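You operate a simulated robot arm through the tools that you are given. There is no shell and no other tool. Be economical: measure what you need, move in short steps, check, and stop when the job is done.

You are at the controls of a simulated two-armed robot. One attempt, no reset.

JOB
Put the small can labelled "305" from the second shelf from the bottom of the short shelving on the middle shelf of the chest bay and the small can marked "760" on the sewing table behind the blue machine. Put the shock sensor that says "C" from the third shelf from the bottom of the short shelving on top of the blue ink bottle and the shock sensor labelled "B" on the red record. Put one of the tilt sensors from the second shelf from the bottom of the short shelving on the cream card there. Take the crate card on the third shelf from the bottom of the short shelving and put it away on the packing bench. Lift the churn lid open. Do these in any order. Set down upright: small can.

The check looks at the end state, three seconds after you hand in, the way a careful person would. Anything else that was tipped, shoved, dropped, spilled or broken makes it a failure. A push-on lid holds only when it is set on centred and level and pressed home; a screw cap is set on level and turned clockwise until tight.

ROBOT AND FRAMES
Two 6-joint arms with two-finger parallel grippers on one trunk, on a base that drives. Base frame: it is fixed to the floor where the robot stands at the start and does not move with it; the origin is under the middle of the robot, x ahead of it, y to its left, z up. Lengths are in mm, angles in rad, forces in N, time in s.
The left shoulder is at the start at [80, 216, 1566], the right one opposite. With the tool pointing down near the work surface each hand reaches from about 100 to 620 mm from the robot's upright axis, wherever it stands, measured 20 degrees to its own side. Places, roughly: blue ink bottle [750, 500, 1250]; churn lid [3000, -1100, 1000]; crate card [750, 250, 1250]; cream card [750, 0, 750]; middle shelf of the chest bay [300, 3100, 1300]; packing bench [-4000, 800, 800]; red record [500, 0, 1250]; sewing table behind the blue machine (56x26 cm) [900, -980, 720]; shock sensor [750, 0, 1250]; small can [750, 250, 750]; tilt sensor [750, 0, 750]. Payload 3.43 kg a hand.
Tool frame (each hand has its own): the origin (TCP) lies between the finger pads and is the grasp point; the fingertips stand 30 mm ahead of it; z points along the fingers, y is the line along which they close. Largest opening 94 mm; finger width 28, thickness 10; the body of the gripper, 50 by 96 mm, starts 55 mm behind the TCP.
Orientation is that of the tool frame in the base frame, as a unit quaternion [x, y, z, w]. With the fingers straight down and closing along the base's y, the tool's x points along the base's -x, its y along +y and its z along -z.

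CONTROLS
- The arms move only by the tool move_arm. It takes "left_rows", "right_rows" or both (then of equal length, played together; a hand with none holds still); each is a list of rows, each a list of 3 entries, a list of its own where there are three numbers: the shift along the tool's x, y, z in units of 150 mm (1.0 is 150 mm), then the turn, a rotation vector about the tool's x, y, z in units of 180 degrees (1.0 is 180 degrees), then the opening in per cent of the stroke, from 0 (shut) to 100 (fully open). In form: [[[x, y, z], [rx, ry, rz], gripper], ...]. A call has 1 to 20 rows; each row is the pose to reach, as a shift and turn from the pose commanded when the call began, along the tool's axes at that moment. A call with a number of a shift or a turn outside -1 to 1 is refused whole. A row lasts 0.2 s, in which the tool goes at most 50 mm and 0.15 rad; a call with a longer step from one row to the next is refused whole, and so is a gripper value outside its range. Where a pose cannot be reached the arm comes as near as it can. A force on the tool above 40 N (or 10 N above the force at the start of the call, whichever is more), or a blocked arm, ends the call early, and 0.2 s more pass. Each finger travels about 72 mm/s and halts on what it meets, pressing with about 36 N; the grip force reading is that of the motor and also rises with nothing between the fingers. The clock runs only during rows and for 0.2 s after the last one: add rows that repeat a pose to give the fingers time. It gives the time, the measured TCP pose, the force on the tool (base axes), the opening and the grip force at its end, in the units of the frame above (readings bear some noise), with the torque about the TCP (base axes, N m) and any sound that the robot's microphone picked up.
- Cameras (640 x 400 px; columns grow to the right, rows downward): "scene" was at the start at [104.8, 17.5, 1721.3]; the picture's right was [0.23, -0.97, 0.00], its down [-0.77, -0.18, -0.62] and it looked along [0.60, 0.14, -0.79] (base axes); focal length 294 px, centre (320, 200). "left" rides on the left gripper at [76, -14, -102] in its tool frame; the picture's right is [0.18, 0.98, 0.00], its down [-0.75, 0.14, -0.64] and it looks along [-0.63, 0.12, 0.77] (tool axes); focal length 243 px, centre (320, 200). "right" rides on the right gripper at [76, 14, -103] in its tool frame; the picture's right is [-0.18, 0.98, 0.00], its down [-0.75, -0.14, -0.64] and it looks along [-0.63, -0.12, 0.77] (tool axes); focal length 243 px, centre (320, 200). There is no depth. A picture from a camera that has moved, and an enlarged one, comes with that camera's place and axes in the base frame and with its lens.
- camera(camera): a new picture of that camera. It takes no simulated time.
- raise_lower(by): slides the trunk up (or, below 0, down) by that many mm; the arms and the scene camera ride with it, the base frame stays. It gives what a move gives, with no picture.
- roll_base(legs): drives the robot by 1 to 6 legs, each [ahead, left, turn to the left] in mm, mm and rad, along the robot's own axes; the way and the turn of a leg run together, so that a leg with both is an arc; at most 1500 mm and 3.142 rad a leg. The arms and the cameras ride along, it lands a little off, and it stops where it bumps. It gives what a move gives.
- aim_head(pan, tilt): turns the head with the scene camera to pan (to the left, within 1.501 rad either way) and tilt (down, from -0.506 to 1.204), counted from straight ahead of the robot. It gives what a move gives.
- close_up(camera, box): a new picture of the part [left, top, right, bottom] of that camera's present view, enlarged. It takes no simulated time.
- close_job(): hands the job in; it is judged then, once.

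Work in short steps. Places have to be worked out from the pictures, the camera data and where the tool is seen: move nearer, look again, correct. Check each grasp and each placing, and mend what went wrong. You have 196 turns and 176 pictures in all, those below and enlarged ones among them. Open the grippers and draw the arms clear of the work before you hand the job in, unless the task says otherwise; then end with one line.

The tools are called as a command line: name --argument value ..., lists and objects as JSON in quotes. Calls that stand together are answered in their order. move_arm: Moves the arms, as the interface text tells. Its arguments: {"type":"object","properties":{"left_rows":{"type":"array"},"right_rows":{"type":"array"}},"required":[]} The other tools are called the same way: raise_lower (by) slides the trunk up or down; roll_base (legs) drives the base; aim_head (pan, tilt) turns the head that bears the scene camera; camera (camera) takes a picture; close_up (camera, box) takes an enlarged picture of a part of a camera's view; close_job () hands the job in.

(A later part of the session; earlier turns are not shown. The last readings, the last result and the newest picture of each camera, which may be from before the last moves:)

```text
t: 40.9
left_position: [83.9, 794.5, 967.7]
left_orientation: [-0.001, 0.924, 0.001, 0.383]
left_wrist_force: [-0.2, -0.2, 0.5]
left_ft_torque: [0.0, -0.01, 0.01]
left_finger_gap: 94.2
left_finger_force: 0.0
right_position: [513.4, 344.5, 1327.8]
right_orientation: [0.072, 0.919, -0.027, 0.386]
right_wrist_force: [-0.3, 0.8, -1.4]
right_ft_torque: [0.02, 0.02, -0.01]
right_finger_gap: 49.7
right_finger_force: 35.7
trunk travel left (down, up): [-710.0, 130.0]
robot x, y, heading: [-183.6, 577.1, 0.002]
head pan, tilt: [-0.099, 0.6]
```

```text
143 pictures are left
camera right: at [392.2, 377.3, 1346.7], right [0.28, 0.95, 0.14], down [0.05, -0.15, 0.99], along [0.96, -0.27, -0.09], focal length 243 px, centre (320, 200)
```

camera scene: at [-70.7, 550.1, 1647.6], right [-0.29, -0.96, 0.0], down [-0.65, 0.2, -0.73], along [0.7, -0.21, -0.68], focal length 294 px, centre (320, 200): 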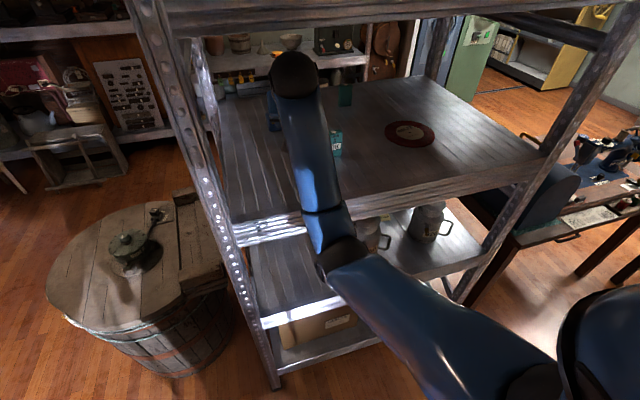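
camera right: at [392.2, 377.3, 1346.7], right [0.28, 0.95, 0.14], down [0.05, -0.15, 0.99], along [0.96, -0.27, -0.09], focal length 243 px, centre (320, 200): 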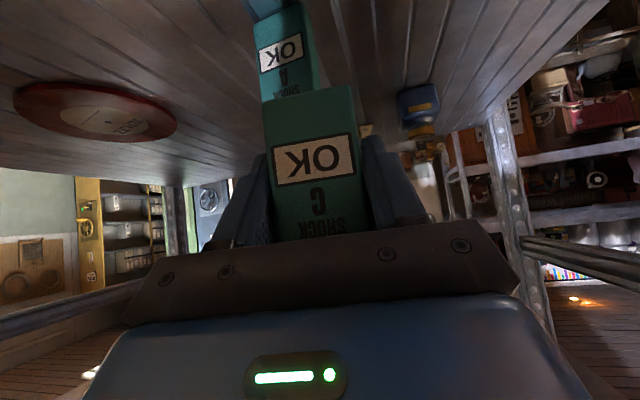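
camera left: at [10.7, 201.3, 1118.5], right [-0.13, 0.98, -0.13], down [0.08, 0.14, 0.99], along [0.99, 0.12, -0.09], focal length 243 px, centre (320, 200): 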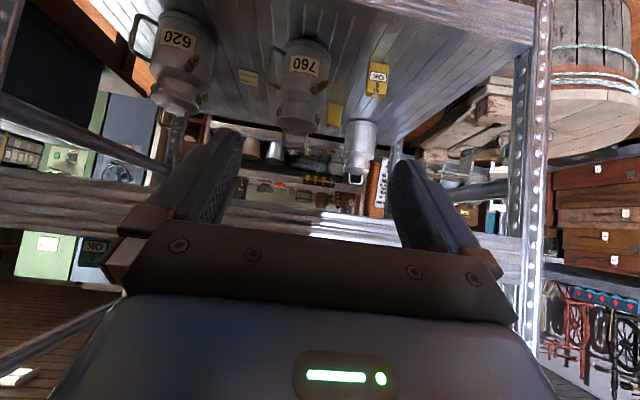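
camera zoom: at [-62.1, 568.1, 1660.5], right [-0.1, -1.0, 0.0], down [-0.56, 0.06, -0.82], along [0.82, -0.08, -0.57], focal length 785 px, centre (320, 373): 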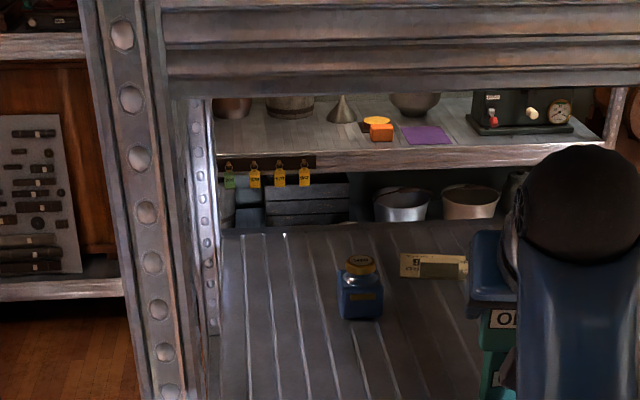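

Bottle centre ≈(767,437), cap top ≈1243. Drive ahead 200 mm with the hand high, then swing over the bottle.

roll_base --legs '[[200, 0, 0]]'

move_arm --right_rows '[[[-0.05, 0.12, 0.05], [0, 0, 0], 25], [[-0.1, 0.24, 0.1], [0, 0, 0], 25], [[-0.15, 0.36, 0.15], [0, 0, 0], 25], [[-0.19, 0.48, 0.19], [0, 0, 0], 25], [[-0.2, 0.58, 0.2], [0, 0, 0], 25], [[-0.2, 0.6, 0.2], [0, 0, 0], 25]]'

camera --camera "right"

close_up --camera "scene" --box '[200, 60, 440, 210]'

```text
t: 42.2
left_position: [218.6, 795.3, 969.7]
left_orientation: [0.002, 0.921, -0.002, 0.389]
left_wrist_force: [-0.2, -0.2, -0.9]
left_ft_torque: [-0.01, 0.0, -0.02]
left_finger_gap: 94.2
left_finger_force: 0.2
right_position: [641.7, 343.4, 1325.4]
right_orientation: [0.075, 0.92, -0.031, 0.382]
right_wrist_force: [-0.7, 0.1, -0.6]
right_ft_torque: [0.01, 0.02, -0.01]
right_finger_gap: 49.9
right_finger_force: 36.1
trunk travel left (down, up): [-710.0, 130.0]
robot x, y, heading: [-42.6, 575.6, -0.012]
head pan, tilt: [-0.099, 0.6]
stopped in leg 1: the robot was blocked; the commanded pose is now the measured one
```

```text
t: 43.6
left_position: [221.7, 790.5, 970.0]
left_orientation: [0.003, 0.922, 0.0, 0.388]
left_wrist_force: [0.2, 0.5, -0.6]
left_ft_torque: [-0.02, -0.01, 0.01]
left_finger_gap: 93.8
left_finger_force: 0.1
right_position: [701.2, 420.5, 1323.2]
right_orientation: [0.075, 0.921, -0.027, 0.381]
right_wrist_force: [-0.8, -0.7, -0.4]
right_ft_torque: [-0.01, 0.01, 0.0]
right_finger_gap: 49.9
right_finger_force: 35.9
trunk travel left (down, up): [-710.0, 130.0]
robot x, y, heading: [-37.0, 580.2, -0.007]
head pan, tilt: [-0.099, 0.6]
```

```text
142 pictures are left
camera right: at [579.8, 453.6, 1342.9], right [0.29, 0.95, 0.14], down [0.06, -0.16, 0.99], along [0.96, -0.27, -0.1], focal length 243 px, centre (320, 200)
```

right: 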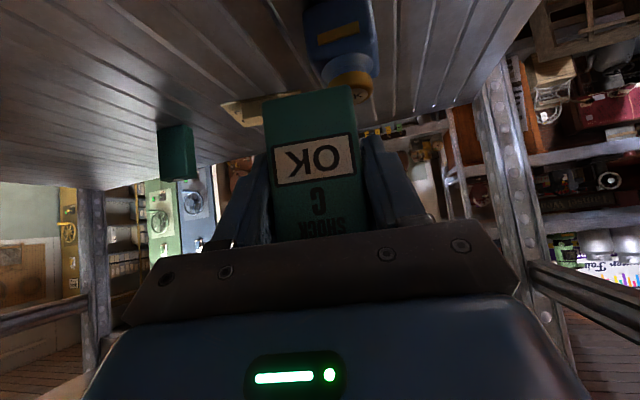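

```text
2.67 times, centred on (320, 135) of scene
camera zoom: at [68.2, 564.1, 1661.4], right [-0.1, -0.99, 0.0], down [-0.56, 0.06, -0.83], along [0.82, -0.08, -0.56], focal length 785 px, centre (320, 373)
```

zoom: 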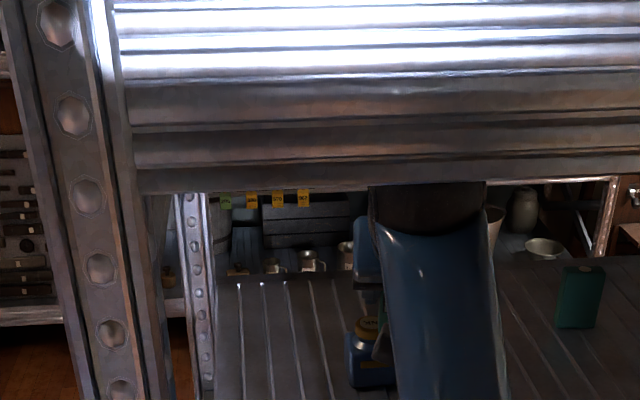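

The base was blocked at x≈-40 (likely the post), but the hand can still reach. Bottle again measures ≈(770,438). I extend the arm over it slowly.

move_arm --right_rows '[[[-0.05, 0.04, 0.07], [0, 0, 0], 25], [[-0.11, 0.08, 0.14], [0, 0, 0], 25], [[-0.17, 0.12, 0.22], [0, 0, 0], 25], [[-0.23, 0.16, 0.3], [0, 0, 0], 25], [[-0.273, 0.197, 0.358], [0, 0, 0], 25], [[-0.273, 0.197, 0.358], [0, 0, 0], 25]]'

camera --camera "right"

close_up --camera "scene" --box '[280, 100, 440, 200]'

```text
t: 45.0
left_position: [226.1, 791.9, 967.7]
left_orientation: [0.003, 0.923, -0.001, 0.384]
left_wrist_force: [0.4, 0.2, 0.0]
left_ft_torque: [-0.03, 0.0, 0.0]
left_finger_gap: 94.1
left_finger_force: 0.0
right_position: [780.1, 439.6, 1310.4]
right_orientation: [0.074, 0.922, -0.029, 0.378]
right_wrist_force: [0.1, -0.5, -0.7]
right_ft_torque: [0.0, -0.02, -0.02]
right_finger_gap: 49.8
right_finger_force: 35.9
trunk travel left (down, up): [-710.0, 130.0]
robot x, y, heading: [-41.4, 581.1, -0.006]
head pan, tilt: [-0.099, 0.6]
```

```text
140 pictures are left
camera right: at [659.5, 473.5, 1330.1], right [0.29, 0.95, 0.13], down [0.06, -0.16, 0.99], along [0.96, -0.27, -0.1], focal length 243 px, centre (320, 200)
```

right: 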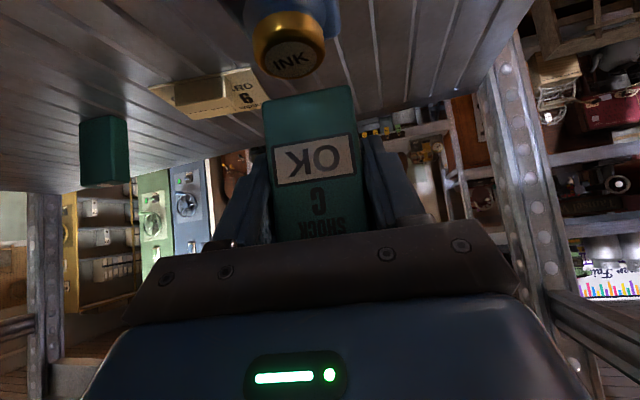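

```text
4.00 times, centred on (360, 150) of scene
camera zoom: at [78.4, 568.0, 1660.6], right [-0.1, -0.99, 0.0], down [-0.56, 0.06, -0.83], along [0.82, -0.09, -0.56], focal length 1178 px, centre (160, 400)
```

zoom: 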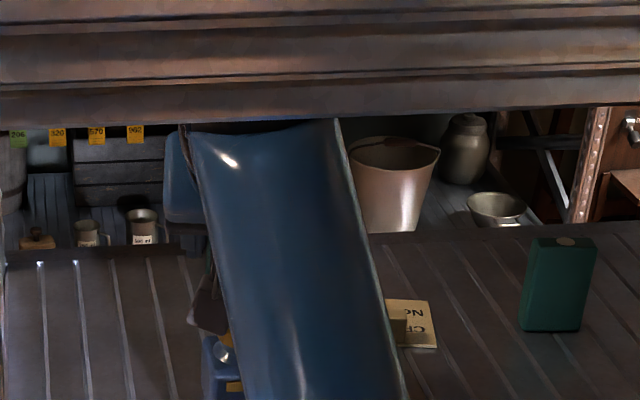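

Cap top measures (773,437) against sensor's ≈(780,443) in the same view. I correct by (-7,-4) and descend 14 mm, then check again.

move_arm --right_rows '[[[0.03, -0.012, 0.01], [0, 0, 0], 25], [[0.06, -0.024, 0.02], [0, 0, 0], 25], [[0.096, -0.034, 0.035], [0, 0, 0], 25], [[0.096, -0.034, 0.035], [0, 0, 0], 25]]'

close_up --camera "right" --box '[160, 0, 480, 200]'

```text
t: 46.0
left_position: [227.1, 792.9, 967.0]
left_orientation: [0.002, 0.924, -0.001, 0.383]
left_wrist_force: [-0.6, -1.1, -0.4]
left_ft_torque: [0.01, 0.04, -0.02]
left_finger_gap: 93.8
left_finger_force: 0.1
right_position: [773.7, 437.1, 1295.0]
right_orientation: [0.074, 0.923, -0.029, 0.377]
right_wrist_force: [-0.1, 0.1, -0.7]
right_ft_torque: [0.03, 0.0, 0.01]
right_finger_gap: 49.9
right_finger_force: 35.7
trunk travel left (down, up): [-710.0, 130.0]
robot x, y, heading: [-42.1, 576.8, -0.008]
head pan, tilt: [-0.099, 0.6]
```

```text
2.00 times, centred on (320, 100) of right
camera zoom: at [653.2, 470.5, 1315.0], right [0.29, 0.95, 0.13], down [0.07, -0.15, 0.99], along [0.96, -0.28, -0.11], focal length 485 px, centre (320, 400)
```

zoom: 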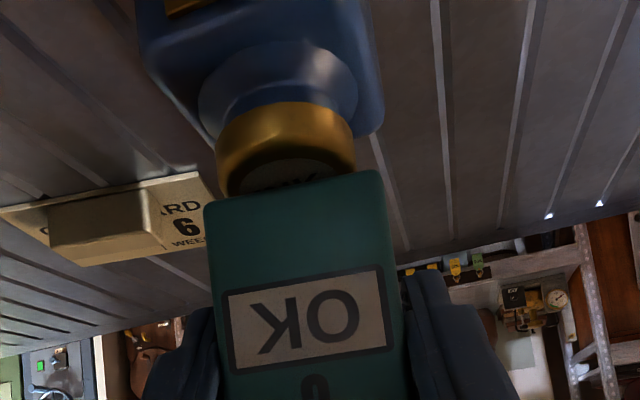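

Sensor spans x≈759–779, cap centre ≈775; I nudge +5 mm in x and descend 5 mm, watching the force.

move_arm --right_rows '[[[0, 0.002, 0.02], [0, 0, 0], 25], [[0, 0.004, 0.047], [0, 0, 0], 25], [[0, 0.005, 0.047], [0, 0, 0], 25]]'

move_arm --right_rows '[[[0.007, 0, 0.007], [0, 0, 0], 25], [[0.014, 0, 0.014], [0, 0, 0], 25]]'

```text
t: 46.9
left_position: [225.3, 791.3, 969.7]
left_orientation: [0.002, 0.923, 0.0, 0.386]
left_wrist_force: [-0.1, -0.2, -0.2]
left_ft_torque: [0.02, -0.01, -0.04]
left_finger_gap: 93.9
left_finger_force: 0.0
right_position: [775.9, 436.3, 1291.2]
right_orientation: [0.075, 0.922, -0.029, 0.38]
right_wrist_force: [-1.2, -1.4, 9.3]
right_ft_torque: [-0.08, 0.0, 0.01]
right_finger_gap: 49.6
right_finger_force: 36.0
trunk travel left (down, up): [-710.0, 130.0]
robot x, y, heading: [-42.5, 582.4, -0.002]
head pan, tilt: [-0.099, 0.6]
```

```text
t: 47.5
left_position: [224.6, 793.1, 969.5]
left_orientation: [0.002, 0.923, -0.001, 0.385]
left_wrist_force: [0.2, 0.6, 0.2]
left_ft_torque: [-0.04, 0.04, -0.01]
left_finger_gap: 93.7
left_finger_force: 0.0
right_position: [775.2, 437.4, 1292.4]
right_orientation: [0.075, 0.921, -0.029, 0.382]
right_wrist_force: [5.7, -1.5, 24.3]
right_ft_torque: [-0.02, -0.17, 0.01]
right_finger_gap: 49.7
right_finger_force: 35.8
trunk travel left (down, up): [-710.0, 130.0]
robot x, y, heading: [-42.4, 575.5, -0.006]
head pan, tilt: [-0.099, 0.6]
```

Contact with the cap (24 N). Back off ~2.5 mm to relax and look.

move_arm --right_rows '[[[-0.012, 0, -0.012], [0, 0, 0], 25], [[-0.012, 0, -0.012], [0, 0, 0], 25]]'

close_up --camera "right" --box '[160, 0, 480, 200]'

close_up --camera "left" --box '[0, 0, 640, 400]'

```text
t: 48.0
left_position: [224.8, 792.2, 969.1]
left_orientation: [0.002, 0.923, -0.001, 0.385]
left_wrist_force: [-0.1, -0.2, 0.5]
left_ft_torque: [0.02, -0.04, 0.02]
left_finger_gap: 93.9
left_finger_force: 0.0
right_position: [775.2, 437.0, 1292.4]
right_orientation: [0.076, 0.922, -0.03, 0.379]
right_wrist_force: [4.5, -1.5, 20.3]
right_ft_torque: [0.05, -0.25, -0.04]
right_finger_gap: 50.0
right_finger_force: 36.1
trunk travel left (down, up): [-710.0, 130.0]
robot x, y, heading: [-41.7, 578.3, -0.006]
head pan, tilt: [-0.099, 0.6]
```

```text
2.00 times, centred on (320, 100) of right
camera zoom: at [654.7, 471.0, 1312.4], right [0.29, 0.95, 0.13], down [0.06, -0.15, 0.99], along [0.96, -0.28, -0.1], focal length 485 px, centre (320, 400)
```

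zoom: 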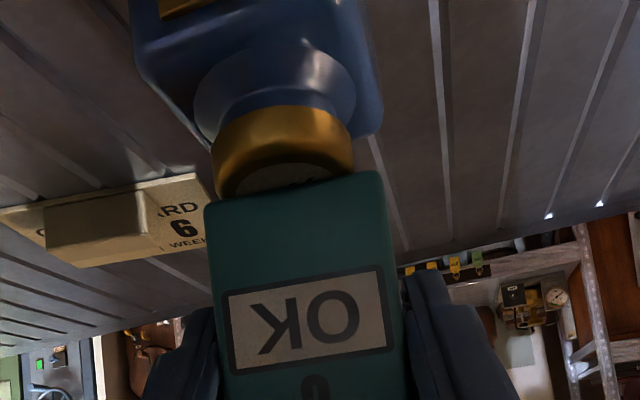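

```text
1.00 times, centred on (320, 200) of left (not enlarged: the box is as wide or as high as the picture)
camera zoom: at [97.8, 779.0, 986.6], right [-0.12, 0.98, -0.13], down [0.07, 0.14, 0.99], along [0.99, 0.11, -0.09], focal length 243 px, centre (320, 200)
```

zoom: 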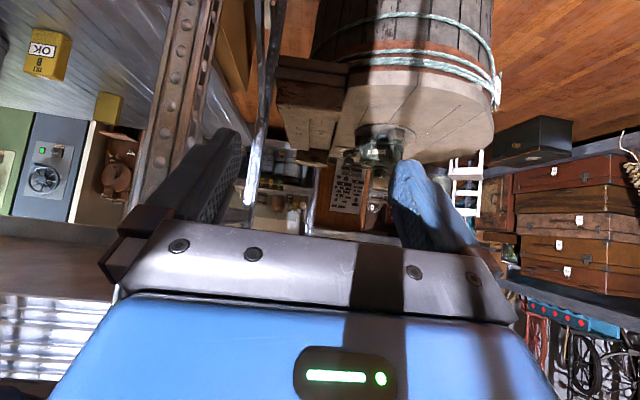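

Position on the cap looks centred. Force still ~20 N, so back off a further 2.5 mm.

move_arm --right_rows '[[[-0.006, 0, -0.006], [0, 0, 0], 25], [[-0.012, 0, -0.012], [0, 0, 0], 25], [[-0.012, 0, -0.012], [0, 0, 0], 25]]'

```text
t: 48.9
left_position: [224.5, 792.1, 968.1]
left_orientation: [0.003, 0.923, -0.001, 0.386]
left_wrist_force: [-0.6, -0.4, 0.1]
left_ft_torque: [0.01, 0.0, -0.01]
left_finger_gap: 93.8
left_finger_force: 0.0
right_position: [775.7, 438.1, 1291.8]
right_orientation: [0.075, 0.922, -0.031, 0.378]
right_wrist_force: [0.9, -0.4, 14.5]
right_ft_torque: [0.08, -0.09, 0.02]
right_finger_gap: 49.7
right_finger_force: 36.1
trunk travel left (down, up): [-710.0, 130.0]
robot x, y, heading: [-39.7, 576.9, -0.003]
head pan, tilt: [-0.099, 0.6]
```

Force falling. Another 3 mm up.

move_arm --right_rows '[[[-0.007, 0, -0.007], [0, 0, 0], 25], [[-0.014, 0, -0.014], [0, 0, 0], 25], [[-0.014, 0, -0.014], [0, 0, 0], 25]]'

```text
t: 49.6
left_position: [227.4, 792.0, 967.3]
left_orientation: [0.003, 0.923, -0.001, 0.384]
left_wrist_force: [1.4, -0.2, 0.6]
left_ft_torque: [-0.01, 0.0, -0.03]
left_finger_gap: 94.0
left_finger_force: 0.1
right_position: [777.2, 437.9, 1293.5]
right_orientation: [0.074, 0.924, -0.029, 0.375]
right_wrist_force: [-0.3, -0.5, -0.4]
right_ft_torque: [-0.01, 0.01, -0.01]
right_finger_gap: 49.8
right_finger_force: 35.7
trunk travel left (down, up): [-710.0, 130.0]
robot x, y, heading: [-39.9, 579.5, -0.005]
head pan, tilt: [-0.099, 0.6]
```

Just free. Down 1.5 mm to a light touch and open slowly.

move_arm --right_rows '[[[0.004, 0, 0.004], [0, 0, 0], 25], [[0.008, 0, 0.008], [0, 0, 0], 25], [[0.008, 0, 0.008], [0, 0, 0], 40], [[0.008, 0, 0.008], [0, 0, 0], 50], [[0.008, 0, 0.008], [0, 0, 0], 54], [[0.008, 0, 0.008], [0, 0, 0], 58], [[0.008, 0, 0.008], [0, 0, 0], 62], [[0.008, 0, 0.008], [0, 0, 0], 70], [[0.008, 0, 0.008], [0, 0, 0], 80], [[0.008, 0, 0.008], [0, 0, 0], 90], [[0.008, 0, 0.008], [0, 0, 0], 100], [[0.008, 0, 0.008], [0, 0, 0], 100]]'

camera --camera "right"

```text
t: 52.2
left_position: [225.9, 791.8, 968.3]
left_orientation: [0.003, 0.923, -0.001, 0.384]
left_wrist_force: [0.0, -0.4, -0.6]
left_ft_torque: [-0.02, -0.01, -0.04]
left_finger_gap: 93.9
left_finger_force: 0.1
right_position: [779.2, 436.6, 1291.7]
right_orientation: [0.074, 0.922, -0.029, 0.378]
right_wrist_force: [1.1, 1.2, 0.3]
right_ft_torque: [0.02, -0.01, 0.01]
right_finger_gap: 93.8
right_finger_force: 0.0
trunk travel left (down, up): [-710.0, 130.0]
robot x, y, heading: [-39.3, 579.6, -0.007]
head pan, tilt: [-0.099, 0.6]
```

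```text
135 pictures are left
camera right: at [657.3, 470.7, 1313.0], right [0.29, 0.95, 0.13], down [0.06, -0.15, 0.99], along [0.96, -0.27, -0.11], focal length 243 px, centre (320, 200)
```

right: 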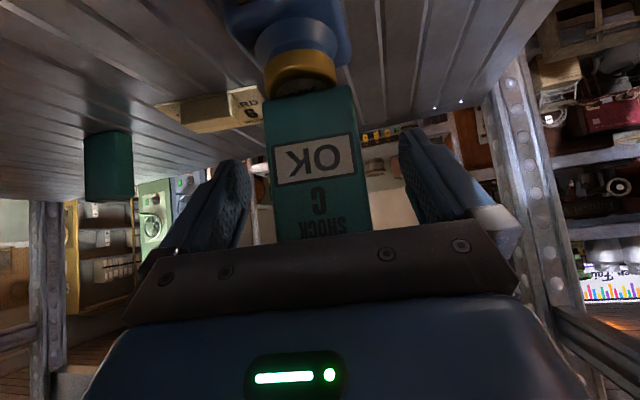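

Sensor C stands on the bottle. Withdraw horizontally backwards 120 mm.

move_arm --right_rows '[[[0.05, -0.01, -0.05], [0, 0, 0], 100], [[0.15, -0.035, -0.155], [0, 0, 0], 100], [[0.28, -0.066, -0.285], [0, 0, 0], 100], [[0.42, -0.1, -0.43], [0, 0, 0], 100], [[0.55, -0.132, -0.566], [0, 0, 0], 100]]'

camera --camera "right"

```text
t: 53.5
left_position: [220.5, 792.6, 969.1]
left_orientation: [0.001, 0.921, -0.001, 0.389]
left_wrist_force: [-1.2, 0.0, 0.0]
left_ft_torque: [0.01, 0.0, 0.01]
left_finger_gap: 94.1
left_finger_force: 0.1
right_position: [645.3, 436.9, 1302.4]
right_orientation: [0.074, 0.921, -0.029, 0.382]
right_wrist_force: [0.1, 0.0, -0.7]
right_ft_torque: [0.0, 0.0, 0.02]
right_finger_gap: 94.1
right_finger_force: 0.0
trunk travel left (down, up): [-710.0, 130.0]
robot x, y, heading: [-40.2, 583.6, -0.003]
head pan, tilt: [-0.099, 0.6]
```

```text
134 pictures are left
camera right: at [524.7, 470.7, 1321.2], right [0.28, 0.95, 0.13], down [0.05, -0.15, 0.99], along [0.96, -0.27, -0.1], focal length 243 px, centre (320, 200)
```

right: 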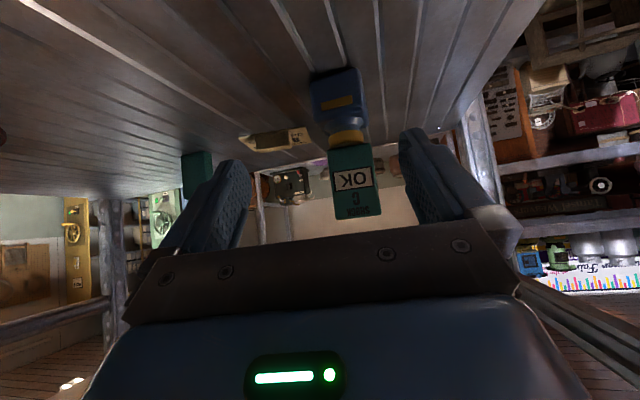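

C is placed. Next B: back 40, strafe right 260, then look.

roll_base --legs '[[-40, 0, 0], [0, -262, 0]]'

camera --camera "right"

aim_head --pan 0.1 --tilt 0.6

close_up --camera "scene" --box '[160, 60, 480, 260]'

```text
t: 55.8
left_position: [186.2, 535.9, 966.8]
left_orientation: [0.004, 0.924, -0.004, 0.383]
left_wrist_force: [-0.3, 0.4, 1.3]
left_ft_torque: [0.0, 0.02, -0.04]
left_finger_gap: 94.2
left_finger_force: 0.0
right_position: [614.7, 179.0, 1295.5]
right_orientation: [0.075, 0.922, -0.031, 0.377]
right_wrist_force: [-0.6, -0.6, -0.1]
right_ft_torque: [-0.03, 0.0, -0.02]
right_finger_gap: 94.0
right_finger_force: 0.0
trunk travel left (down, up): [-710.0, 130.0]
robot x, y, heading: [-79.5, 321.9, -0.006]
head pan, tilt: [-0.099, 0.6]
```

```text
133 pictures are left
camera right: at [494.1, 213.1, 1316.4], right [0.29, 0.95, 0.13], down [0.06, -0.15, 0.99], along [0.95, -0.28, -0.11], focal length 243 px, centre (320, 200)
```

right: 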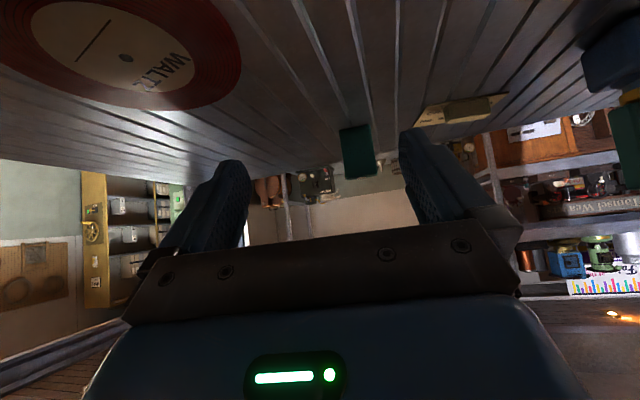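

```text
t: 56.5
left_position: [185.1, 534.4, 966.9]
left_orientation: [0.004, 0.923, -0.001, 0.385]
left_wrist_force: [-0.6, -0.6, 1.0]
left_ft_torque: [0.02, 0.0, 0.0]
left_finger_gap: 94.1
left_finger_force: 0.0
right_position: [614.7, 176.5, 1295.1]
right_orientation: [0.076, 0.922, -0.03, 0.378]
right_wrist_force: [0.1, 0.3, 0.0]
right_ft_torque: [-0.02, 0.02, 0.0]
right_finger_gap: 94.3
right_finger_force: 0.0
trunk travel left (down, up): [-710.0, 130.0]
robot x, y, heading: [-84.3, 319.9, -0.002]
head pan, tilt: [0.099, 0.6]
```

```text
2.00 times, centred on (320, 160) of scene
camera zoom: at [37.8, 328.6, 1660.5], right [0.09, -1.0, 0.0], down [-0.56, -0.05, -0.82], along [0.82, 0.07, -0.57], focal length 589 px, centre (320, 280)
```

zoom: 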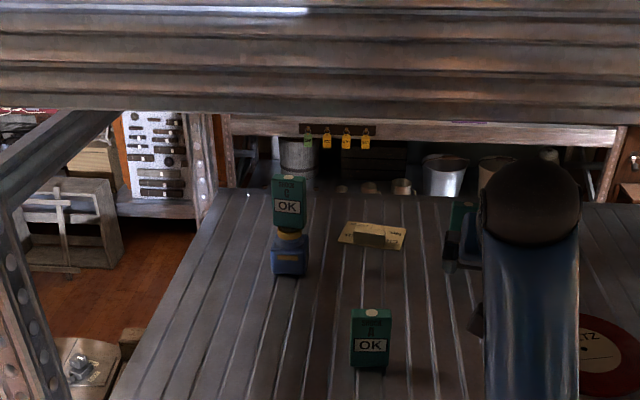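

C stands well on the bottle. B: front face at x≈834, centre ≈(844,178), yaw ≈0. Drive ahead 105 and un-yaw the hand, keeping height.

roll_base --legs '[[105, 0, 0]]'

move_arm --right_rows '[[[0, 0, 0], [-0.012, 0, -0.012], 100], [[-0.1, -0.02, 0.1], [-0.024, 0, -0.024], 100], [[-0.2, -0.04, 0.2], [-0.036, 0, -0.036], 100], [[-0.2, -0.04, 0.2], [-0.036, 0, -0.036], 100]]'

camera --camera "right"

```text
t: 57.7
left_position: [257.6, 503.4, 968.5]
left_orientation: [0.043, 0.92, -0.017, 0.388]
left_wrist_force: [2.2, -4.4, -3.7]
left_ft_torque: [0.22, -0.11, 0.18]
left_finger_gap: 93.9
left_finger_force: 0.0
right_position: [652.5, 100.4, 1295.9]
right_orientation: [0.114, 0.918, -0.043, 0.379]
right_wrist_force: [1.5, -17.5, -7.6]
right_ft_torque: [0.96, -0.32, 0.97]
right_finger_gap: 94.3
right_finger_force: 0.1
trunk travel left (down, up): [-710.0, 130.0]
robot x, y, heading: [-22.6, 300.1, -0.086]
head pan, tilt: [0.099, 0.6]
```

```text
t: 58.7
left_position: [258.7, 498.0, 970.1]
left_orientation: [0.045, 0.921, -0.013, 0.387]
left_wrist_force: [0.7, 0.3, 0.0]
left_ft_torque: [-0.03, 0.0, -0.01]
left_finger_gap: 93.9
left_finger_force: 0.2
right_position: [695.3, 79.1, 1292.4]
right_orientation: [0.039, 0.925, -0.007, 0.378]
right_wrist_force: [-0.3, 0.0, 0.4]
right_ft_torque: [-0.01, -0.01, 0.02]
right_finger_gap: 93.9
right_finger_force: 0.0
trunk travel left (down, up): [-710.0, 130.0]
robot x, y, heading: [-22.8, 305.5, -0.088]
head pan, tilt: [0.099, 0.6]
```

```text
131 pictures are left
camera right: at [572.2, 101.4, 1313.5], right [0.21, 0.97, 0.14], down [0.08, -0.16, 0.98], along [0.98, -0.19, -0.11], focal length 243 px, centre (320, 200)
```

right: 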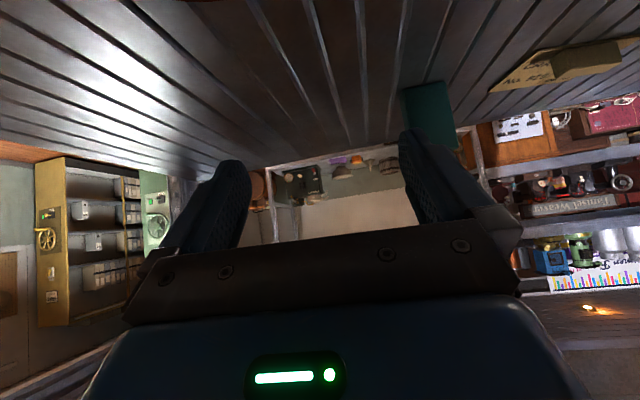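

The base pivoted against the left post (corner contact). I'll back off, straighten the heading, and shift to y≈170, midway between posts.

roll_base --legs '[[-80, 0, 0], [0, 0, 0.088], [0, -130, 0]]'

camera --camera "scene"

camera --camera "right"

```text
t: 61.1
left_position: [173.5, 399.5, 967.9]
left_orientation: [0.005, 0.924, 0.004, 0.382]
left_wrist_force: [-1.2, 0.1, -0.8]
left_ft_torque: [-0.02, -0.02, -0.01]
left_finger_gap: 94.1
left_finger_force: 0.1
right_position: [648.3, 18.5, 1286.0]
right_orientation: [0.001, 0.927, 0.008, 0.375]
right_wrist_force: [0.8, -0.4, -0.2]
right_ft_torque: [-0.04, -0.01, -0.03]
right_finger_gap: 94.0
right_finger_force: 0.1
trunk travel left (down, up): [-710.0, 130.0]
robot x, y, heading: [-102.1, 184.8, 0.001]
head pan, tilt: [0.099, 0.6]
```

```text
130 pictures are left
camera scene: at [19.1, 197.0, 1660.3], right [0.1, -1.0, 0.0], down [-0.56, -0.06, -0.82], along [0.82, 0.08, -0.57], focal length 294 px, centre (320, 200)
```

scene: 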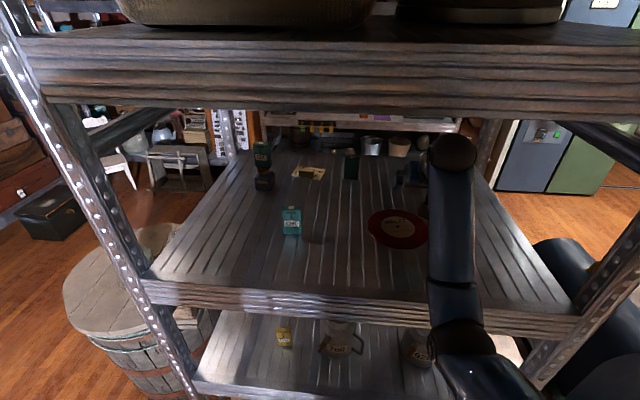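

```text
129 pictures are left
camera right: at [523.4, 30.9, 1307.9], right [0.13, 0.98, 0.14], down [0.1, -0.16, 0.98], along [0.99, -0.11, -0.12], focal length 243 px, centre (320, 200)
```

right: 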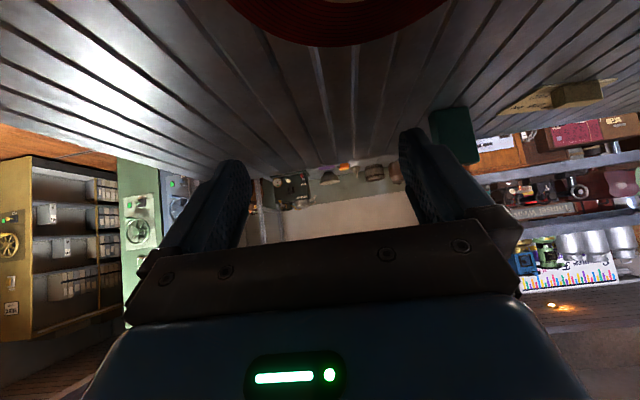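

I now see the blocker: the right elbow (≈z 1190) meets the shelf-3 beam. I'll lower the hand 45, raise the trunk 60, and extend the arm so the elbow straightens and rises.

move_arm --right_rows '[[[0.07, 0, 0.07], [0, 0, 0], 100], [[0.14, 0, 0.14], [0, 0, 0], 100], [[0.208, 0, 0.216], [0, 0, 0], 100]]'

raise_lower --by 60

move_arm --right_rows '[[[-0.12, 0, 0.116], [0, 0, 0], 100], [[-0.24, 0, 0.232], [0, 0, 0], 100], [[-0.36, 0, 0.348], [0, 0, 0], 100], [[-0.48, 0, 0.464], [0, 0, 0], 100]]'

roll_base --legs '[[0, 138, 0]]'

camera --camera "scene"

camera --camera "right"

```text
t: 61.9
left_position: [173.7, 396.5, 968.9]
left_orientation: [0.006, 0.924, 0.006, 0.382]
left_wrist_force: [-0.5, -1.2, 0.2]
left_ft_torque: [0.06, 0.03, 0.01]
left_finger_gap: 94.1
left_finger_force: 0.1
right_position: [649.1, 14.9, 1240.9]
right_orientation: [0.001, 0.927, 0.01, 0.375]
right_wrist_force: [-0.1, 0.6, -0.2]
right_ft_torque: [0.02, 0.01, 0.04]
right_finger_gap: 93.9
right_finger_force: 0.0
trunk travel left (down, up): [-710.0, 130.0]
robot x, y, heading: [-102.5, 186.8, 0.002]
head pan, tilt: [0.099, 0.6]
```

```text
t: 62.9
left_position: [172.3, 397.2, 1028.2]
left_orientation: [0.005, 0.924, 0.005, 0.383]
left_wrist_force: [0.4, 0.3, 0.8]
left_ft_torque: [0.01, 0.01, 0.01]
left_finger_gap: 94.1
left_finger_force: 0.1
right_position: [648.5, 17.0, 1301.0]
right_orientation: [0.001, 0.927, 0.01, 0.375]
right_wrist_force: [-0.5, -0.1, -0.2]
right_ft_torque: [-0.01, 0.02, 0.0]
right_finger_gap: 94.1
right_finger_force: 0.0
trunk travel left (down, up): [-770.0, 70.0]
robot x, y, heading: [-102.1, 182.1, 0.004]
head pan, tilt: [0.099, 0.6]
```

```text
t: 63.9
left_position: [173.1, 397.2, 1028.2]
left_orientation: [0.006, 0.924, 0.005, 0.382]
left_wrist_force: [-0.6, 0.1, 0.6]
left_ft_torque: [0.0, -0.02, 0.01]
left_finger_gap: 93.8
left_finger_force: 0.1
right_position: [749.2, 16.4, 1299.7]
right_orientation: [0.001, 0.927, 0.009, 0.374]
right_wrist_force: [0.1, -0.1, -0.4]
right_ft_torque: [0.02, -0.02, -0.02]
right_finger_gap: 93.7
right_finger_force: 0.1
trunk travel left (down, up): [-770.0, 70.0]
robot x, y, heading: [-102.5, 184.5, 0.005]
head pan, tilt: [0.099, 0.6]
```

```text
t: 65.3
left_position: [172.2, 532.2, 1030.4]
left_orientation: [0.007, 0.924, 0.006, 0.383]
left_wrist_force: [0.8, -0.2, 0.2]
left_ft_torque: [0.01, 0.02, -0.02]
left_finger_gap: 94.0
left_finger_force: 0.0
right_position: [747.6, 148.7, 1298.7]
right_orientation: [0.002, 0.927, 0.011, 0.374]
right_wrist_force: [0.3, 0.1, -0.3]
right_ft_torque: [0.02, -0.01, 0.02]
right_finger_gap: 94.1
right_finger_force: 0.0
trunk travel left (down, up): [-770.0, 70.0]
robot x, y, heading: [-99.1, 320.6, 0.001]
head pan, tilt: [0.099, 0.6]
```

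```text
128 pictures are left
camera scene: at [18.1, 325.8, 1720.5], right [0.1, -1.0, 0.0], down [-0.56, -0.05, -0.83], along [0.82, 0.08, -0.56], focal length 294 px, centre (320, 200)
```

scene: 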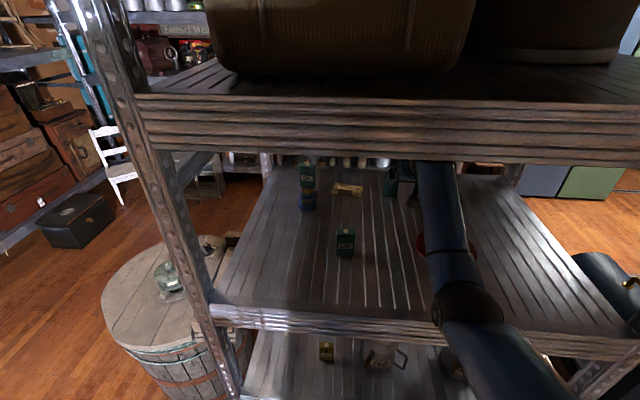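

```text
127 pictures are left
camera right: at [623.1, 161.5, 1320.8], right [0.13, 0.98, 0.15], down [0.1, -0.16, 0.98], along [0.99, -0.11, -0.12], focal length 243 px, centre (320, 200)
```

right: 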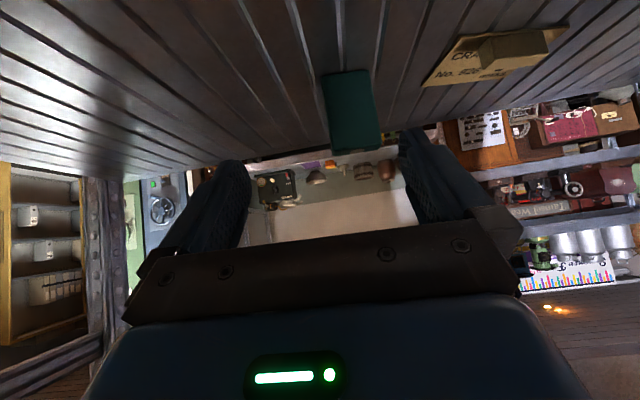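

Elbow now rides at z≈1290, clear of the beam. B front centre ≈(841,179). Drive ahead 90 mm and then align above.

roll_base --legs '[[90, 0, 0]]'

camera --camera "right"

```text
t: 66.4
left_position: [254.7, 534.8, 1029.8]
left_orientation: [0.006, 0.923, 0.005, 0.386]
left_wrist_force: [-0.9, 0.2, 0.0]
left_ft_torque: [-0.03, -0.01, 0.0]
left_finger_gap: 93.8
left_finger_force: 0.1
right_position: [826.8, 152.9, 1307.7]
right_orientation: [0.002, 0.925, 0.01, 0.379]
right_wrist_force: [-0.9, 0.1, 0.7]
right_ft_torque: [0.02, -0.04, 0.0]
right_finger_gap: 93.9
right_finger_force: 0.0
trunk travel left (down, up): [-770.0, 70.0]
robot x, y, heading: [-11.2, 324.0, -0.003]
head pan, tilt: [0.099, 0.6]
```

```text
126 pictures are left
camera right: at [701.7, 165.5, 1327.7], right [0.13, 0.98, 0.15], down [0.09, -0.16, 0.98], along [0.99, -0.11, -0.11], focal length 243 px, centre (320, 200)
```

right: 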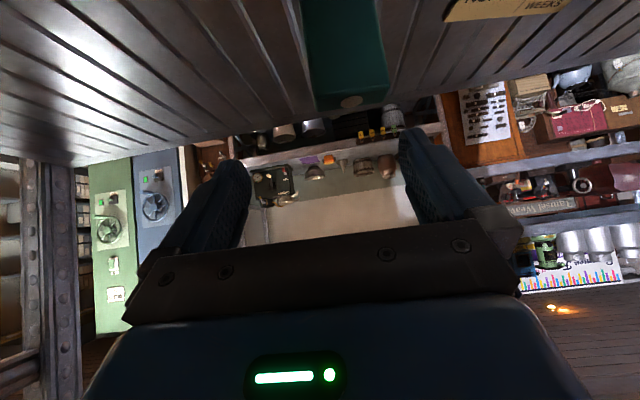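

B's top centre ≈(846,177). Align and descend with open fingers.

move_arm --right_rows '[[[-0.05, 0.08, 0.05], [0, 0, 0], 100], [[-0.095, 0.163, 0.094], [0, 0, 0], 100], [[0.0, 0.163, 0.19], [0, 0, 0], 100], [[0.1, 0.163, 0.29], [0, 0, 0], 100], [[0.2, 0.163, 0.392], [0, 0, 0], 100], [[0.28, 0.163, 0.473], [0, 0, 0], 100], [[0.28, 0.163, 0.473], [0, 0, 0], 100]]'

camera --camera "right"

```text
t: 68.0
left_position: [263.4, 534.5, 1027.7]
left_orientation: [0.007, 0.924, 0.005, 0.381]
left_wrist_force: [0.6, -1.3, 0.8]
left_ft_torque: [-0.04, -0.01, -0.01]
left_finger_gap: 93.8
left_finger_force: 0.0
right_position: [856.7, 177.9, 1219.4]
right_orientation: [0.003, 0.927, 0.009, 0.375]
right_wrist_force: [0.6, 0.6, 0.1]
right_ft_torque: [-0.02, -0.01, 0.01]
right_finger_gap: 94.2
right_finger_force: 0.1
trunk travel left (down, up): [-770.0, 70.0]
robot x, y, heading: [-15.0, 326.4, -0.001]
head pan, tilt: [0.099, 0.6]
```

```text
125 pictures are left
camera right: at [731.6, 190.9, 1241.1], right [0.13, 0.98, 0.15], down [0.1, -0.16, 0.98], along [0.99, -0.11, -0.12], focal length 243 px, centre (320, 200)
```

right: 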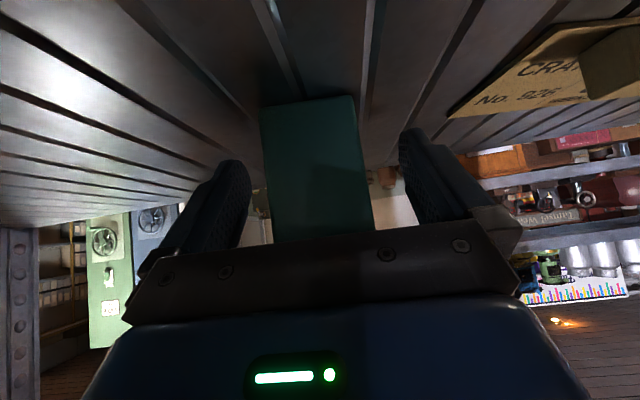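

Well centred laterally; small back/up correction then slow close.

move_arm --right_rows '[[[0.005, 0, -0.052], [0, 0, 0], 80], [[0.005, 0, -0.052], [0, 0, 0], 62], [[0.005, 0, -0.052], [0, 0, 0], 56], [[0.005, 0, -0.052], [0, 0, 0], 53], [[0.005, 0, -0.052], [0, 0, 0], 50], [[0.005, 0, -0.052], [0, 0, 0], 47], [[0.005, 0, -0.052], [0, 0, 0], 44], [[0.005, 0, -0.052], [0, 0, 0], 41], [[0.005, 0, -0.052], [0, 0, 0], 35], [[0.005, 0, -0.052], [0, 0, 0], 30], [[0.005, 0, -0.052], [0, 0, 0], 25]]'

move_arm --right_rows '[[[-0.03, 0, -0.03], [0, 0, 0], 25], [[-0.1, 0, -0.1], [0, 0, 0], 25], [[-0.18, 0, -0.18], [0, 0, 0], 25], [[-0.25, 0, -0.25], [0, 0, 0], 25], [[-0.28, 0, -0.28], [0, 0, 0], 25]]'

camera --camera "right"

```text
t: 70.4
left_position: [261.2, 534.6, 1027.8]
left_orientation: [0.006, 0.924, 0.005, 0.383]
left_wrist_force: [0.4, -0.1, 0.0]
left_ft_torque: [-0.01, 0.03, 0.01]
left_finger_gap: 93.8
left_finger_force: 0.1
right_position: [849.9, 177.1, 1226.2]
right_orientation: [0.002, 0.927, 0.009, 0.374]
right_wrist_force: [-1.0, -0.7, 0.5]
right_ft_torque: [-0.05, 0.03, -0.06]
right_finger_gap: 50.3
right_finger_force: 36.8
trunk travel left (down, up): [-770.0, 70.0]
robot x, y, heading: [-15.4, 321.5, -0.002]
head pan, tilt: [0.099, 0.6]
```

```text
t: 71.6
left_position: [261.5, 535.8, 1027.8]
left_orientation: [0.006, 0.924, 0.005, 0.382]
left_wrist_force: [0.8, 0.2, -0.3]
left_ft_torque: [0.0, 0.01, 0.03]
left_finger_gap: 94.0
left_finger_force: 0.0
right_position: [850.4, 176.0, 1285.2]
right_orientation: [0.003, 0.927, 0.009, 0.375]
right_wrist_force: [-0.8, 0.0, -1.1]
right_ft_torque: [0.0, 0.01, 0.01]
right_finger_gap: 50.1
right_finger_force: 35.3
trunk travel left (down, up): [-770.0, 70.0]
robot x, y, heading: [-16.1, 323.7, -0.005]
head pan, tilt: [0.099, 0.6]
```

```text
124 pictures are left
camera right: at [726.0, 189.3, 1307.0], right [0.13, 0.98, 0.15], down [0.1, -0.16, 0.98], along [0.99, -0.11, -0.11], focal length 243 px, centre (320, 200)
```

right: 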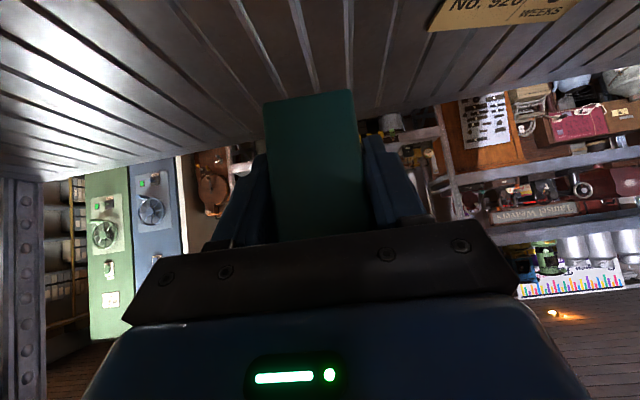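

B lifted. Drive back 238 and strafe right 119 to bring it over the record.

roll_base --legs '[[-236, 0, 0], [0, -119, 0]]'

camera --camera "right"

camera --camera "scene"

```text
t: 74.2
left_position: [27.1, 419.8, 1026.7]
left_orientation: [0.009, 0.924, 0.001, 0.382]
left_wrist_force: [0.3, 0.5, -1.1]
left_ft_torque: [0.02, -0.01, -0.03]
left_finger_gap: 93.7
left_finger_force: 0.1
right_position: [613.5, 60.5, 1286.4]
right_orientation: [0.004, 0.927, 0.007, 0.374]
right_wrist_force: [-0.3, 0.8, -0.7]
right_ft_torque: [-0.03, -0.02, -0.01]
right_finger_gap: 49.8
right_finger_force: 35.9
trunk travel left (down, up): [-770.0, 70.0]
robot x, y, heading: [-249.2, 205.8, -0.012]
head pan, tilt: [0.099, 0.6]
```

```text
123 pictures are left
camera right: at [489.0, 74.9, 1307.8], right [0.13, 0.98, 0.14], down [0.09, -0.16, 0.98], along [0.99, -0.12, -0.11], focal length 243 px, centre (320, 200)
```

right: 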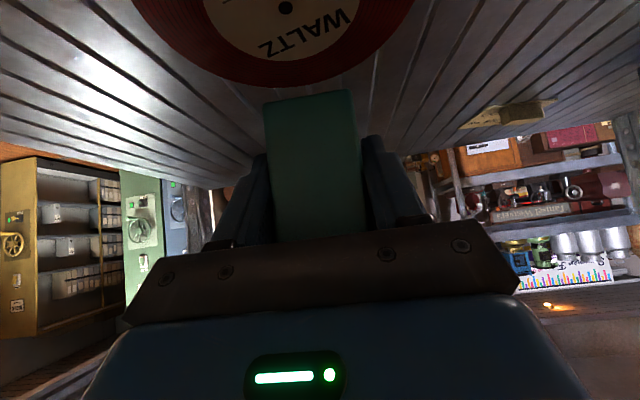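

```text
122 pictures are left
camera scene: at [-129.5, 220.8, 1720.4], right [0.09, -1.0, 0.0], down [-0.56, -0.06, -0.82], along [0.82, 0.07, -0.57], focal length 294 px, centre (320, 200)
```

scene: 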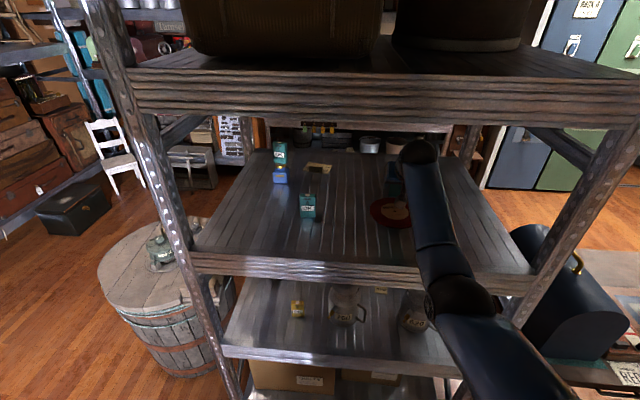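

Over the record centre (hole ≈(612,57)). Lower 50 mm, then creep.

move_arm --right_rows '[[[0.05, 0, 0.052], [0, 0, 0], 25], [[0.12, 0, 0.124], [0, 0, 0], 25], [[0.18, 0, 0.186], [0, 0, 0], 25], [[0.22, 0, 0.228], [0, 0, 0], 25], [[0.232, 0, 0.24], [0, 0, 0], 25], [[0.232, 0, 0.24], [0, 0, 0], 25]]'

move_arm --right_rows '[[[0.007, 0, 0.007], [0, 0, 0], 25], [[0.014, 0, 0.014], [0, 0, 0], 25], [[0.014, 0, 0.014], [0, 0, 0], 25]]'

```text
t: 75.6
left_position: [26.8, 417.0, 1027.9]
left_orientation: [0.008, 0.924, 0.004, 0.382]
left_wrist_force: [0.2, -1.2, 1.0]
left_ft_torque: [0.0, -0.01, 0.0]
left_finger_gap: 94.0
left_finger_force: 0.1
right_position: [613.5, 57.3, 1234.7]
right_orientation: [0.004, 0.927, 0.009, 0.374]
right_wrist_force: [0.2, -1.0, -0.2]
right_ft_torque: [0.02, 0.03, 0.01]
right_finger_gap: 49.7
right_finger_force: 35.9
trunk travel left (down, up): [-770.0, 70.0]
robot x, y, heading: [-252.7, 207.6, -0.009]
head pan, tilt: [0.099, 0.6]
```

```text
t: 76.4
left_position: [27.6, 417.3, 1028.6]
left_orientation: [0.01, 0.924, 0.003, 0.381]
left_wrist_force: [-0.1, 0.4, 0.7]
left_ft_torque: [0.02, -0.01, 0.0]
left_finger_gap: 93.8
left_finger_force: 0.2
right_position: [613.0, 55.8, 1232.5]
right_orientation: [0.005, 0.927, 0.009, 0.374]
right_wrist_force: [-0.4, 0.5, -0.6]
right_ft_torque: [-0.05, 0.0, -0.02]
right_finger_gap: 49.9
right_finger_force: 36.2
trunk travel left (down, up): [-770.0, 70.0]
robot x, y, heading: [-249.1, 204.2, -0.008]
head pan, tilt: [0.099, 0.6]
```

No contact yet; continue in 2 mm steps.

move_arm --right_rows '[[[0.009, 0, 0.009], [0, 0, 0], 25], [[0.009, 0, 0.009], [0, 0, 0], 25]]'

move_arm --right_rows '[[[0.009, 0, 0.009], [0, 0, 0], 25], [[0.009, 0, 0.009], [0, 0, 0], 25]]'

```text
t: 77.0
left_position: [27.2, 416.4, 1029.8]
left_orientation: [0.009, 0.924, 0.003, 0.382]
left_wrist_force: [-0.9, 0.2, 0.0]
left_ft_torque: [0.0, 0.02, -0.01]
left_finger_gap: 94.1
left_finger_force: 0.0
right_position: [612.5, 56.3, 1230.6]
right_orientation: [0.004, 0.927, 0.009, 0.376]
right_wrist_force: [-0.5, -1.3, 1.9]
right_ft_torque: [-0.07, -0.04, 0.01]
right_finger_gap: 49.8
right_finger_force: 36.0
trunk travel left (down, up): [-770.0, 70.0]
robot x, y, heading: [-251.4, 199.8, -0.012]
head pan, tilt: [0.099, 0.6]
```

```text
t: 77.6
left_position: [25.6, 416.4, 1029.4]
left_orientation: [0.008, 0.924, 0.004, 0.383]
left_wrist_force: [-0.7, 0.2, -0.3]
left_ft_torque: [-0.01, 0.0, -0.02]
left_finger_gap: 94.1
left_finger_force: 0.0
right_position: [612.5, 58.3, 1230.4]
right_orientation: [0.005, 0.926, 0.008, 0.377]
right_wrist_force: [2.8, -0.9, 10.0]
right_ft_torque: [-0.24, -0.08, 0.09]
right_finger_gap: 49.9
right_finger_force: 36.0
trunk travel left (down, up): [-770.0, 70.0]
robot x, y, heading: [-249.2, 201.8, -0.009]
head pan, tilt: [0.099, 0.6]
```

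Contact (10 N). Relax 1.5 mm and open slowly, then withdraw backwards.

move_arm --right_rows '[[[-0.007, 0, -0.007], [0, 0, 0], 25], [[-0.007, 0, -0.007], [0, 0, 0], 40], [[-0.007, 0, -0.007], [0, 0, 0], 50], [[-0.007, 0, -0.007], [0, 0, 0], 54], [[-0.007, 0, -0.007], [0, 0, 0], 58], [[-0.007, 0, -0.007], [0, 0, 0], 62], [[-0.007, 0, -0.007], [0, 0, 0], 72], [[-0.007, 0, -0.007], [0, 0, 0], 85], [[-0.007, 0, -0.007], [0, 0, 0], 100], [[-0.007, 0, -0.007], [0, 0, 0], 100]]'

move_arm --right_rows '[[[0.03, 0, -0.06], [0, 0, 0], 100], [[0.1, 0, -0.16], [0, 0, 0], 100], [[0.2, 0, -0.3], [0, 0, 0], 100], [[0.32, 0, -0.46], [0, 0, 0], 100], [[0.44, 0, -0.62], [0, 0, 0], 100]]'

camera --camera "right"

```text
t: 79.8
left_position: [27.3, 417.1, 1028.9]
left_orientation: [0.009, 0.924, 0.004, 0.382]
left_wrist_force: [0.4, -0.8, -0.3]
left_ft_torque: [0.01, -0.01, 0.03]
left_finger_gap: 94.1
left_finger_force: 0.1
right_position: [612.8, 56.5, 1230.6]
right_orientation: [0.006, 0.927, 0.008, 0.374]
right_wrist_force: [0.1, -0.2, -0.7]
right_ft_torque: [0.02, 0.02, -0.01]
right_finger_gap: 93.8
right_finger_force: 0.0
trunk travel left (down, up): [-770.0, 70.0]
robot x, y, heading: [-251.1, 202.8, -0.01]
head pan, tilt: [0.099, 0.6]
```

```text
t: 81.0
left_position: [26.0, 415.8, 1027.7]
left_orientation: [0.008, 0.924, 0.004, 0.382]
left_wrist_force: [0.4, 1.1, 0.6]
left_ft_torque: [-0.01, 0.02, 0.01]
left_finger_gap: 94.0
left_finger_force: 0.0
right_position: [499.6, 57.6, 1251.2]
right_orientation: [0.004, 0.927, 0.009, 0.374]
right_wrist_force: [-0.5, -0.4, -0.1]
right_ft_torque: [-0.04, -0.02, -0.01]
right_finger_gap: 94.0
right_finger_force: 0.0
trunk travel left (down, up): [-770.0, 70.0]
robot x, y, heading: [-248.5, 207.2, -0.006]
head pan, tilt: [0.099, 0.6]
```

```text
121 pictures are left
camera right: at [375.8, 70.7, 1273.2], right [0.13, 0.98, 0.15], down [0.09, -0.16, 0.98], along [0.99, -0.12, -0.11], focal length 243 px, centre (320, 200)
```

right: 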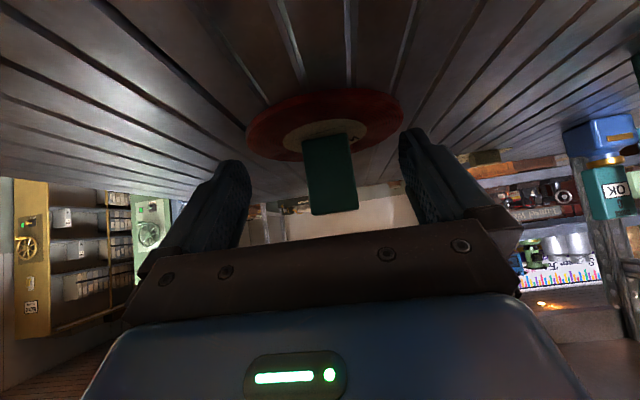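

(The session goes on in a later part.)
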